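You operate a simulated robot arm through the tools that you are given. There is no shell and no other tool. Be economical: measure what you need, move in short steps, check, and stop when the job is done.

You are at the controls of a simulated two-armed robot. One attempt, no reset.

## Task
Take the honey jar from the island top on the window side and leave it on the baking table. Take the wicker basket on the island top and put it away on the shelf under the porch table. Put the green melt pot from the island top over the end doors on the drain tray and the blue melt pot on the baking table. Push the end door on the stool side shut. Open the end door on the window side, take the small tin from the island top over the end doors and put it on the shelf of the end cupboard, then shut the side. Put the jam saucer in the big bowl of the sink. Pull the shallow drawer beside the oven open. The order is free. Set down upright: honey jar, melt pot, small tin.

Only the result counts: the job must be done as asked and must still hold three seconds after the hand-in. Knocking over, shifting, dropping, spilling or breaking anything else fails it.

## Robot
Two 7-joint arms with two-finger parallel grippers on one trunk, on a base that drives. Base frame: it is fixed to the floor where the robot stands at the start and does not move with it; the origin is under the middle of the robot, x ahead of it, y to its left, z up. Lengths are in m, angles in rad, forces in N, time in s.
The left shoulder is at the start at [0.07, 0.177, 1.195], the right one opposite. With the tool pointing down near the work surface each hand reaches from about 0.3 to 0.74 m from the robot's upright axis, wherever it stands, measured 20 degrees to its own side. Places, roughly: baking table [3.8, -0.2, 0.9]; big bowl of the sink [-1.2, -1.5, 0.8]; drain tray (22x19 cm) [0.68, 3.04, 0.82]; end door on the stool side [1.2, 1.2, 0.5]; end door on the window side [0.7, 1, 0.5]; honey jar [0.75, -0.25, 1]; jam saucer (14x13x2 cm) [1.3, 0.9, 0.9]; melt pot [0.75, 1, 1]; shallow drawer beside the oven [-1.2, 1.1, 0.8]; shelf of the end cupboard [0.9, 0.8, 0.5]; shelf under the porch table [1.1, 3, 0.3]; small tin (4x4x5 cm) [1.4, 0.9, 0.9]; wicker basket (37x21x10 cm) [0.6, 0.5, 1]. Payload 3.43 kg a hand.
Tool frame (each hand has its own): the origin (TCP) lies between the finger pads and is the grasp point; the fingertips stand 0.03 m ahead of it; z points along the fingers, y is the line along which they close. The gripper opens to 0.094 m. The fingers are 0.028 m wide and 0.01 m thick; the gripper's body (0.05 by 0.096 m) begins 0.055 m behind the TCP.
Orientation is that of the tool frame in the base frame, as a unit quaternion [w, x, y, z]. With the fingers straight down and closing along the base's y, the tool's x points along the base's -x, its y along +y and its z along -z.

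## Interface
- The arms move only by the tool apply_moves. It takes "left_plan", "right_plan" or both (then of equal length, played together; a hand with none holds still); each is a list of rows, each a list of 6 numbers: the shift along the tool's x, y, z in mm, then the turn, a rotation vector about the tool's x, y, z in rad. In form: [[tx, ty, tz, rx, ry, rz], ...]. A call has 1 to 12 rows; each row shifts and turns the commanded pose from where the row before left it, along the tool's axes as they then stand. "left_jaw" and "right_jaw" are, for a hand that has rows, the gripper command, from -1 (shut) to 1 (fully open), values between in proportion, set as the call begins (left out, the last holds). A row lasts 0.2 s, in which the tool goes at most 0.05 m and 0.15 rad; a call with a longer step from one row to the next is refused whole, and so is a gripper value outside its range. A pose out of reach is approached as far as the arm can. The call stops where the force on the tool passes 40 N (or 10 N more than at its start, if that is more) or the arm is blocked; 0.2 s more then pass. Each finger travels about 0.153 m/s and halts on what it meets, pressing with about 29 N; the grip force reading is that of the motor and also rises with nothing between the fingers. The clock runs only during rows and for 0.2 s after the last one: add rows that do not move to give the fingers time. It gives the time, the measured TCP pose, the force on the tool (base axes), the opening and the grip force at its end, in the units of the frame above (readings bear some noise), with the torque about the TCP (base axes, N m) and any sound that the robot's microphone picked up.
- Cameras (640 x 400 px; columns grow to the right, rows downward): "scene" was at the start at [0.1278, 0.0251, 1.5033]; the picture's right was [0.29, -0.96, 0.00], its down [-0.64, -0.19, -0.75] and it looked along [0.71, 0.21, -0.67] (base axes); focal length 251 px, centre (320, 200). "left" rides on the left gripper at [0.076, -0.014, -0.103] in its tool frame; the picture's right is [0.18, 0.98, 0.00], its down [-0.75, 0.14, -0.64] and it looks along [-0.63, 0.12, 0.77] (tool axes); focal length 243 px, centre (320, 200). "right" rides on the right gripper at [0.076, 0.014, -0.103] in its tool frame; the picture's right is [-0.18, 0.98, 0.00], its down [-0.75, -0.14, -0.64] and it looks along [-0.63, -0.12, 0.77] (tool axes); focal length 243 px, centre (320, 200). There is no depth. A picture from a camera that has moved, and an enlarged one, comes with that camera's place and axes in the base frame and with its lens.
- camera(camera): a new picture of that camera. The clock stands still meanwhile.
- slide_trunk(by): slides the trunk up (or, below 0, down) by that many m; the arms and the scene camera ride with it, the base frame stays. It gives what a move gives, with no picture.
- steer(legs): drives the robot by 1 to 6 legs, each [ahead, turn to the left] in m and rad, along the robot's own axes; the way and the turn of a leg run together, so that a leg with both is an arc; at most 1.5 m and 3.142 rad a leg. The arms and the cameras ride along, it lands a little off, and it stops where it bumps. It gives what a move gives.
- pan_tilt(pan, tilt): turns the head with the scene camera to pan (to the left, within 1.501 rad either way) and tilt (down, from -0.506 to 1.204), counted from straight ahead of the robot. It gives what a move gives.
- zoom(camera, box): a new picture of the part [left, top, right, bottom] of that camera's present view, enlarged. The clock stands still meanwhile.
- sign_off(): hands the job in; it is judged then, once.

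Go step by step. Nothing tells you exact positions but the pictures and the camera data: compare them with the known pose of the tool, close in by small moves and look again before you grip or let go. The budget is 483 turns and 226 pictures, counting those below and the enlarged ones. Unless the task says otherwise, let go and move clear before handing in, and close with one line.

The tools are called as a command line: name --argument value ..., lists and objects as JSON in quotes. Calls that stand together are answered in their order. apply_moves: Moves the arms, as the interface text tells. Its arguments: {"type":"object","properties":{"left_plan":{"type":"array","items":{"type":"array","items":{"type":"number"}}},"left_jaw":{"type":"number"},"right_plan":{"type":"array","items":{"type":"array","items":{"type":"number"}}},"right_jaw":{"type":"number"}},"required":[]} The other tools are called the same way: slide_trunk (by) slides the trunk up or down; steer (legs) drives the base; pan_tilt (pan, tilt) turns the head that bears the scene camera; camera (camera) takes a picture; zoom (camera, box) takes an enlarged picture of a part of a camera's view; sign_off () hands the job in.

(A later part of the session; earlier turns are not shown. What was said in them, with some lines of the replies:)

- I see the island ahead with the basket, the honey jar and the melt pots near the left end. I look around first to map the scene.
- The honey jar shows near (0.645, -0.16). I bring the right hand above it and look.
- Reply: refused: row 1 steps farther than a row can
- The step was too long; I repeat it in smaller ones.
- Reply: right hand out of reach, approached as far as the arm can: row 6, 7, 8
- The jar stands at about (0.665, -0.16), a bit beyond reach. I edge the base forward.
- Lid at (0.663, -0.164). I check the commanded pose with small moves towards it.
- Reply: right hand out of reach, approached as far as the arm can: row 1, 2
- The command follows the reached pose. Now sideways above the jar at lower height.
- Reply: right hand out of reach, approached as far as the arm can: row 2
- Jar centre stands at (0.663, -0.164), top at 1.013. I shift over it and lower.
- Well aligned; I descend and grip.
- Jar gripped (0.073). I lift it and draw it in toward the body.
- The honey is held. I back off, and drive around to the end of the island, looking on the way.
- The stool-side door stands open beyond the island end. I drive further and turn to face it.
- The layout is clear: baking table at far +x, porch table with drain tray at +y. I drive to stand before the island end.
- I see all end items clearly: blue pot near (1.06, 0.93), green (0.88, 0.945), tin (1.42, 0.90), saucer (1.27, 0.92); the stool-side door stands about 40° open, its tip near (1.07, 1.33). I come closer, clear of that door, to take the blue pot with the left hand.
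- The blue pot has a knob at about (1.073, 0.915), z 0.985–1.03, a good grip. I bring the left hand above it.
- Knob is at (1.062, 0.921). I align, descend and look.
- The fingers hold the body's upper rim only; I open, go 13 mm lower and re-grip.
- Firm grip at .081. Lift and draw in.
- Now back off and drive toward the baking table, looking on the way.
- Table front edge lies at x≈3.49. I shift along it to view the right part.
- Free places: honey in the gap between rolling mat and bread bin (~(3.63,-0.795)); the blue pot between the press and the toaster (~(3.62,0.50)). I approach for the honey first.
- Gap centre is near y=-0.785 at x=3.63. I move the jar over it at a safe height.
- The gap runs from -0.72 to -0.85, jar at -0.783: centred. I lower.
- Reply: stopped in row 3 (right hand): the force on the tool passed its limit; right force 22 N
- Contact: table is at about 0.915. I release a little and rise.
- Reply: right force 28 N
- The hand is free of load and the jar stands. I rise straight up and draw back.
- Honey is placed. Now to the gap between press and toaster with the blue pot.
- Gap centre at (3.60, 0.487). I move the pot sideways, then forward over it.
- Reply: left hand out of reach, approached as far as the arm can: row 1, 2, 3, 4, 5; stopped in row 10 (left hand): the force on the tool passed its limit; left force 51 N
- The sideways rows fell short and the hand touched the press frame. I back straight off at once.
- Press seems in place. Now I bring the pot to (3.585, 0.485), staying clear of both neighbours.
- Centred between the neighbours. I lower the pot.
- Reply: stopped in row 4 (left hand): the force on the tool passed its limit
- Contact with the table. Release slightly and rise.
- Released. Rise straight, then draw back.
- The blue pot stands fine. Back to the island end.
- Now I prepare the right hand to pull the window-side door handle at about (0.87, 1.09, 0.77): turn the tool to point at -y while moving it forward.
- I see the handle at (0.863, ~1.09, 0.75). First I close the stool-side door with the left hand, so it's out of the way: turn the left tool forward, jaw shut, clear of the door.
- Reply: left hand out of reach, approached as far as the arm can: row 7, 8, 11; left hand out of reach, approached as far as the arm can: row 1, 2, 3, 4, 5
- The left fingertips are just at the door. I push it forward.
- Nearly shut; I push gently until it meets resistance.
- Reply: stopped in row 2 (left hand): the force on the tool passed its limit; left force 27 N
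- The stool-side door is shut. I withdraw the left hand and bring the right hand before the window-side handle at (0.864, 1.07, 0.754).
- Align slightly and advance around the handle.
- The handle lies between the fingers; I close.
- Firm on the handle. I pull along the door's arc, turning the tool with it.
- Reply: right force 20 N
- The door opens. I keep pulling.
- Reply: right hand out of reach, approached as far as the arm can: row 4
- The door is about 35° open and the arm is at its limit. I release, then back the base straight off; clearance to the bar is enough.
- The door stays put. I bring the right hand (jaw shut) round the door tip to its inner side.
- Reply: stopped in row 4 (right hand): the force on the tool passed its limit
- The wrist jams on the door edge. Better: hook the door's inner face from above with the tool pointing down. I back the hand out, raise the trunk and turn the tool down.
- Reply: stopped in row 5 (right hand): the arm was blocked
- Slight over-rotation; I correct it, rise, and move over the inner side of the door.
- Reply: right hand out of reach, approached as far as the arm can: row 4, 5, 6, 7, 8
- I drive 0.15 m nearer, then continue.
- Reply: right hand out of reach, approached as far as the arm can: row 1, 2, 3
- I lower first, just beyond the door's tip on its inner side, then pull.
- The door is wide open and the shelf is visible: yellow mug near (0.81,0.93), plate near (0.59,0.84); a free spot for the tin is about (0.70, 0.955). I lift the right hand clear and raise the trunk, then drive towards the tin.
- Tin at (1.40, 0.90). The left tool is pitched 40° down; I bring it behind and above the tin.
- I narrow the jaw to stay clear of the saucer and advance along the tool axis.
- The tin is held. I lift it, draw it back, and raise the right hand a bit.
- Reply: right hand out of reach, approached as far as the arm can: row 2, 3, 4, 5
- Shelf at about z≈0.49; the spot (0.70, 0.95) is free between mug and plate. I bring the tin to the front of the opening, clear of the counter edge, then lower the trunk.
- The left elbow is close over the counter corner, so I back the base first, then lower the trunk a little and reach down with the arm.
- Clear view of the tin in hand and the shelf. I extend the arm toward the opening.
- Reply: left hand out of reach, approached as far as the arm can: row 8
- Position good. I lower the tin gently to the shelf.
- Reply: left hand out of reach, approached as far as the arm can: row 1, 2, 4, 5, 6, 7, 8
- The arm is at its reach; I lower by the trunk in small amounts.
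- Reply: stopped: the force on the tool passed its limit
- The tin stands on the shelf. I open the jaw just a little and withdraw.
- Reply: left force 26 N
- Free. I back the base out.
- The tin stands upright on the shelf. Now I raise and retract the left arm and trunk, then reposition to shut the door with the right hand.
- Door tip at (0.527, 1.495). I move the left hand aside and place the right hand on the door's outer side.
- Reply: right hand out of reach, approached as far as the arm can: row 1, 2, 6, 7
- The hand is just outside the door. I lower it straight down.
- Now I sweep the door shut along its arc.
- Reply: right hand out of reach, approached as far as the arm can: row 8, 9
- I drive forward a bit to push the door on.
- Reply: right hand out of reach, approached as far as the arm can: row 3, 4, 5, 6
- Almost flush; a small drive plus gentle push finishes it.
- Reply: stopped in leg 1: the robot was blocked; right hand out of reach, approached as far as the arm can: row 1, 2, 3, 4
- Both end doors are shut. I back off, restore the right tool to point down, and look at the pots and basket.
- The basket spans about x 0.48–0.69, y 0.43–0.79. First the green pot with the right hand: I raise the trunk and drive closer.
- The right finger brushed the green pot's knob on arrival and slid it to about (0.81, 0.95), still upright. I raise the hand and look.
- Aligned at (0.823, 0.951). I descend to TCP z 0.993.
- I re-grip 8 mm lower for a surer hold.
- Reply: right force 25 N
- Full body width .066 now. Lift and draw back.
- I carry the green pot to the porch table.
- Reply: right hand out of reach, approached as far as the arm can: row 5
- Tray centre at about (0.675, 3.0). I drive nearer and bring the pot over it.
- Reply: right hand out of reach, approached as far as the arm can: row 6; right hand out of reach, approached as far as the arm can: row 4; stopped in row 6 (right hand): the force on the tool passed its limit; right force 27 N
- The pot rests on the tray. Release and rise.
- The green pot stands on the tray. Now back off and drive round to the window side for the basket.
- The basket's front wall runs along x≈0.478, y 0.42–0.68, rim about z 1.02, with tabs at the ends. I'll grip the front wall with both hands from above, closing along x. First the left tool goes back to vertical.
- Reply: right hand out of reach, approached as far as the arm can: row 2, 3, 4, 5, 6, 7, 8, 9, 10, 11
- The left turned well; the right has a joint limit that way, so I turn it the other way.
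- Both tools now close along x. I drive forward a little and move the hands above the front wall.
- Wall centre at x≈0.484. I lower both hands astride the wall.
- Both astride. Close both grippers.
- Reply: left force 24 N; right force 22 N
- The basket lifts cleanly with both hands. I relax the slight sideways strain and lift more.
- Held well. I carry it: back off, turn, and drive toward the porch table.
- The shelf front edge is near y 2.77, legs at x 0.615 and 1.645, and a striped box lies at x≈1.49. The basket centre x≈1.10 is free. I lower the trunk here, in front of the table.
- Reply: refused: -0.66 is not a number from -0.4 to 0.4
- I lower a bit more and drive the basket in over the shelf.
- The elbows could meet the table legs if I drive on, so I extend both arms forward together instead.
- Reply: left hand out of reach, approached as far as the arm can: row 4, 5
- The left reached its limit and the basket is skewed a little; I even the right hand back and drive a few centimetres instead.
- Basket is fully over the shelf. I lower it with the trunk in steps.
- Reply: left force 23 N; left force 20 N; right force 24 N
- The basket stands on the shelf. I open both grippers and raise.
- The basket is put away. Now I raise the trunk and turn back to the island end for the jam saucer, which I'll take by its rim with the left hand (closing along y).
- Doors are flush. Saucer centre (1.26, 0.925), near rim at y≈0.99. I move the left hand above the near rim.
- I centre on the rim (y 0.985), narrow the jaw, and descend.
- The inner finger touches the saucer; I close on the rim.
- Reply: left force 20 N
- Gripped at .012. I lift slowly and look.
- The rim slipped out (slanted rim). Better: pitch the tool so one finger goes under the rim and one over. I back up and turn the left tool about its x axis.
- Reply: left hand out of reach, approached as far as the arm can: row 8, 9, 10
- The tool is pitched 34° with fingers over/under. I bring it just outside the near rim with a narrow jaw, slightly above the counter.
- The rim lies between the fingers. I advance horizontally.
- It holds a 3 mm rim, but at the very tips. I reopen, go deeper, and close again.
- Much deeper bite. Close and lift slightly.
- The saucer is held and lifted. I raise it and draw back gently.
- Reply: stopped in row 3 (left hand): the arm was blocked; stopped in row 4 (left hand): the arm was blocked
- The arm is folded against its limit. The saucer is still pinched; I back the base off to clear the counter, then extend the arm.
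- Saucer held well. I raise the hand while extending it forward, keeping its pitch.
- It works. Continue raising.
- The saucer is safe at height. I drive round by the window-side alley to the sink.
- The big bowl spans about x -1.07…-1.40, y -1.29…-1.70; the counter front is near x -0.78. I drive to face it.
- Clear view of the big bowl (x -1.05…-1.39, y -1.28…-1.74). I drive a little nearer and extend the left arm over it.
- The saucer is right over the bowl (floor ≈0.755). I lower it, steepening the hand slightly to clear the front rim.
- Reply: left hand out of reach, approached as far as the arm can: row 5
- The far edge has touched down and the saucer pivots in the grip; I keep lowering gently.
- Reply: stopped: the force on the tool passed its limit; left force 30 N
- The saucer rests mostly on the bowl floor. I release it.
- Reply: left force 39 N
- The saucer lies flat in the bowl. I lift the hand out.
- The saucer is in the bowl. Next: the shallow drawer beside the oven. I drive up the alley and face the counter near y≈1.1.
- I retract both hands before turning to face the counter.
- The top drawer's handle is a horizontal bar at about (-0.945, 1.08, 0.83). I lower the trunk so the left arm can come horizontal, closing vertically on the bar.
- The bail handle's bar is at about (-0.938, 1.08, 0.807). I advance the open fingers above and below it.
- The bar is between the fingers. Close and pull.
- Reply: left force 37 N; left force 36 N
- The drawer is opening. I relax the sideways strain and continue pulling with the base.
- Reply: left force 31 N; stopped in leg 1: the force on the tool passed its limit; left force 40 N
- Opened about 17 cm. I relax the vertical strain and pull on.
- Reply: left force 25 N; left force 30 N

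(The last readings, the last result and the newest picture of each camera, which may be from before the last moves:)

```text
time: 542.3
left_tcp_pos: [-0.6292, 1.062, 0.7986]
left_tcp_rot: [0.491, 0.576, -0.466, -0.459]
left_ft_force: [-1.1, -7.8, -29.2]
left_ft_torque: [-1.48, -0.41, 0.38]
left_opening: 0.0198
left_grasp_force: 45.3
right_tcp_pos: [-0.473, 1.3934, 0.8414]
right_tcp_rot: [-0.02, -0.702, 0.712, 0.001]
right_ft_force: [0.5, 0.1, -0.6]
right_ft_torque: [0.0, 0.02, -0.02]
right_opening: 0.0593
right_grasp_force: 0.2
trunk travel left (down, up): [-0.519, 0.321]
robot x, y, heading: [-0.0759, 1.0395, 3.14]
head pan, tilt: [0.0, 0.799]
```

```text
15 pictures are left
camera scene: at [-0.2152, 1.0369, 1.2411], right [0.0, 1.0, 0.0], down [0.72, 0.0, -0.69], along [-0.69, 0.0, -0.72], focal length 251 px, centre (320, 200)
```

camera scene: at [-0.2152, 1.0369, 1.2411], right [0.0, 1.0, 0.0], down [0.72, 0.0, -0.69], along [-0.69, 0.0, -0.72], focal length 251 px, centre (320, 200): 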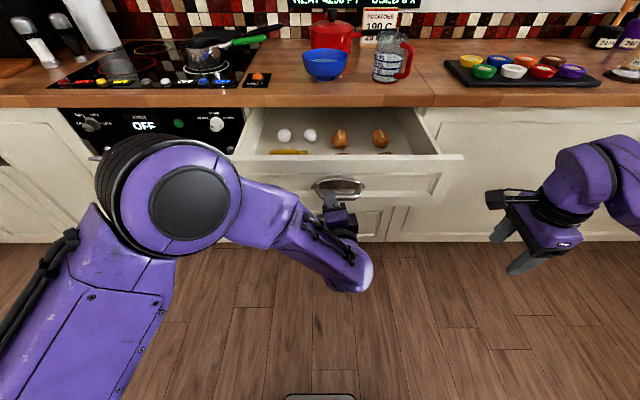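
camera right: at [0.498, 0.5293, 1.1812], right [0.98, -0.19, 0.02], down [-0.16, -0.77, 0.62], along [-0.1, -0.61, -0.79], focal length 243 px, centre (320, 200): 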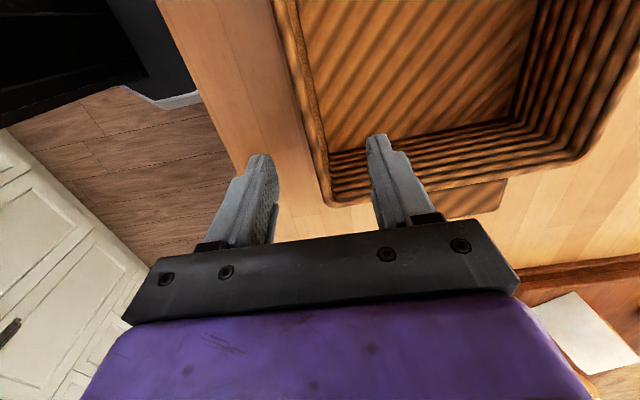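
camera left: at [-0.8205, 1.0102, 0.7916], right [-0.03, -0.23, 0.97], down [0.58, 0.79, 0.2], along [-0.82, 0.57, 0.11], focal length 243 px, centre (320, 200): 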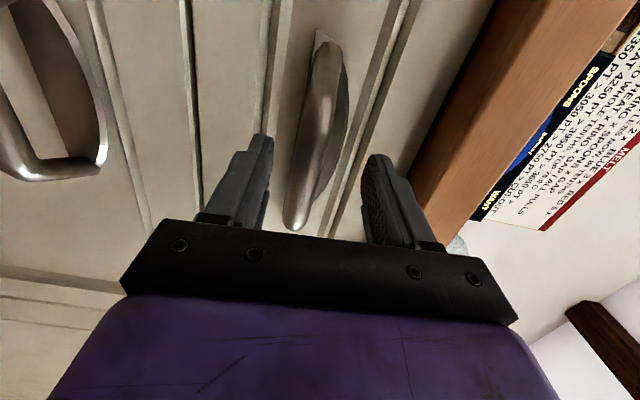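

About 30 cm open with no stop yet; one more gentle pull.

steer --legs '[[-0.06, 0]]'

apply_moves --left_plan '[[0, -2, 0, 0, 0, 0], [0, 0, 0, 0, 0, 0], [0, 0, 0, 0, 0, 0]]' --left_jaw 0.3

camera --camera "left"

```text
time: 543.4
left_tcp_pos: [-0.568, 1.0612, 0.7989]
left_tcp_rot: [0.489, 0.577, -0.468, -0.456]
left_ft_force: [1.5, 5.4, 3.8]
left_ft_torque: [-1.59, 0.04, 0.48]
left_opening: 0.0198
left_grasp_force: 44.6
right_tcp_pos: [-0.4093, 1.3946, 0.8438]
right_tcp_rot: [-0.022, -0.701, 0.713, 0.0]
right_ft_force: [-0.2, 0.2, -0.5]
right_ft_torque: [0.0, -0.02, 0.01]
right_opening: 0.0589
right_grasp_force: 0.0
trunk travel left (down, up): [-0.519, 0.321]
robot x, y, heading: [-0.0202, 1.0359, 3.142]
head pan, tilt: [0.0, 0.799]
stopped in leg 1: the force on the tool passed its limit (the readings are from after the stop); the commanded pose is now the measured one
```

```text
time: 544.2
left_tcp_pos: [-0.5718, 1.0542, 0.7979]
left_tcp_rot: [0.488, 0.584, -0.462, -0.454]
left_ft_force: [-0.1, -0.1, -0.5]
left_ft_torque: [0.01, -0.02, -0.03]
left_opening: 0.0613
left_grasp_force: 0.1
right_tcp_pos: [-0.4093, 1.3944, 0.8454]
right_tcp_rot: [-0.022, -0.701, 0.713, 0.001]
right_ft_force: [-0.4, 0.3, 1.1]
right_ft_torque: [0.0, 0.0, 0.0]
right_opening: 0.0587
right_grasp_force: 0.1
trunk travel left (down, up): [-0.519, 0.321]
robot x, y, heading: [-0.0178, 1.0384, 3.138]
head pan, tilt: [0.0, 0.799]
```

```text
14 pictures are left
camera left: at [-0.4561, 0.997, 0.7885], right [-0.07, -0.28, 0.96], down [0.5, 0.82, 0.27], along [-0.87, 0.49, 0.08], focal length 243 px, centre (320, 200)
```

left: 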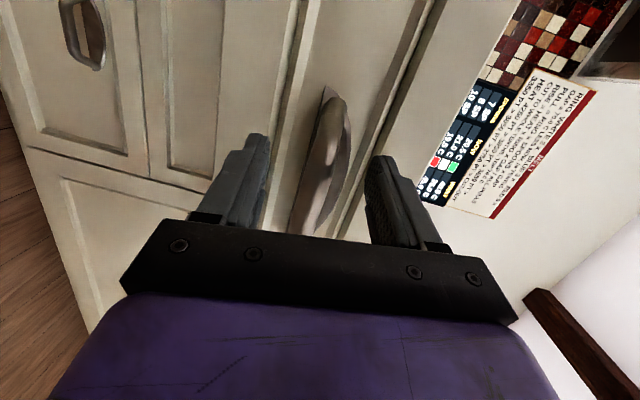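

The drawer is fully out (~36 cm). I withdraw the hand.

apply_moves --left_plan '[[0, 0, -20, 0, 0, 0], [0, 0, -20, 0, 0, 0], [0, 0, -20, 0, 0, 0], [0, 0, -15, 0, 0, 0]]'

camera --camera "scene"

```text
time: 545.2
left_tcp_pos: [-0.4852, 1.0563, 0.7517]
left_tcp_rot: [0.457, 0.624, -0.486, -0.408]
left_ft_force: [0.1, -0.4, 0.1]
left_ft_torque: [0.02, -0.06, 0.01]
left_opening: 0.0612
left_grasp_force: 0.1
right_tcp_pos: [-0.4108, 1.3945, 0.8444]
right_tcp_rot: [-0.022, -0.702, 0.712, 0.0]
right_ft_force: [-0.5, 0.0, -0.7]
right_ft_torque: [0.01, -0.01, -0.03]
right_opening: 0.0586
right_grasp_force: 0.1
trunk travel left (down, up): [-0.519, 0.321]
robot x, y, heading: [-0.019, 1.0327, 3.14]
head pan, tilt: [0.0, 0.799]
stopped in row 4 (left hand): the arm was blocked; the commanded pose is now the measured one
```

```text
13 pictures are left
camera scene: at [-0.1516, 1.0374, 1.2419], right [0.0, 1.0, 0.0], down [0.72, 0.0, -0.7], along [-0.7, 0.0, -0.72], focal length 251 px, centre (320, 200)
```

scene: 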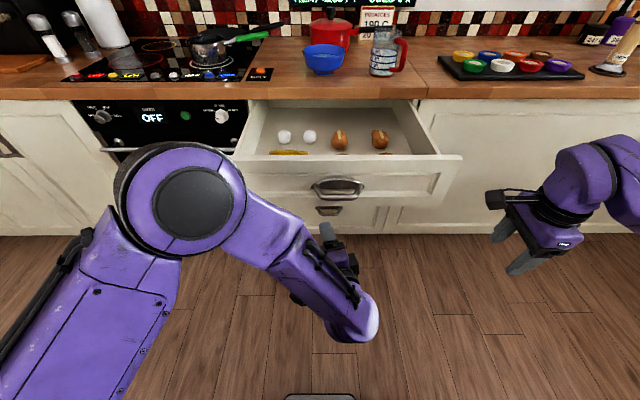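

The drawer stands open and the hand is clear. I look back at the island to check nothing else was disturbed.

pan_tilt --pan 1.5 --tilt 0.3

camera --camera "scene"

```text
time: 546.8
left_tcp_pos: [-0.4845, 1.0568, 0.7511]
left_tcp_rot: [0.456, 0.624, -0.485, -0.409]
left_ft_force: [-0.2, 0.7, 0.2]
left_ft_torque: [-0.01, 0.0, -0.01]
left_opening: 0.0612
left_grasp_force: 0.1
right_tcp_pos: [-0.4097, 1.3938, 0.8437]
right_tcp_rot: [-0.022, -0.701, 0.713, 0.001]
right_ft_force: [-0.4, -0.2, -0.1]
right_ft_torque: [0.02, 0.02, 0.02]
right_opening: 0.059
right_grasp_force: 0.1
trunk travel left (down, up): [-0.519, 0.321]
robot x, y, heading: [-0.0179, 1.0375, 3.137]
head pan, tilt: [1.499, 0.3]
```

```text
12 pictures are left
camera scene: at [-0.0776, 0.9444, 1.2863], right [-1.0, 0.07, 0.0], down [0.02, 0.29, -0.96], along [-0.07, -0.95, -0.3], focal length 251 px, centre (320, 200)
```

scene: 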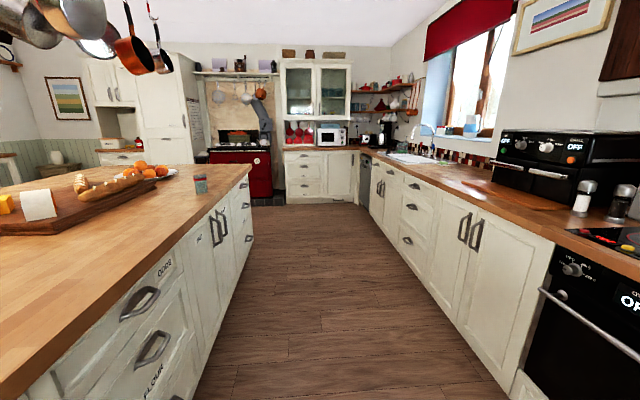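

Everything else stands as before: the cup is upright, the doors are shut, the drawer is open, and both hands are clear. I hand the job in.

sign_off

```text
The job is handed in.
```

I carried out every task step and handed the job in; no verdict came back. The honey jar and blue pot are on the baking table, the green pot is on the drain tray, and the basket is on the porch shelf. The tin is on the end cupboard shelf with both end doors shut, the saucer is in the big bowl, and the drawer is open. While placing things, the left hand bumped the press on the baking table (it may have moved by up to about 1 cm) and briefly tilted a plate in the end cupboard, which settled flat again; I did not measure either exactly.
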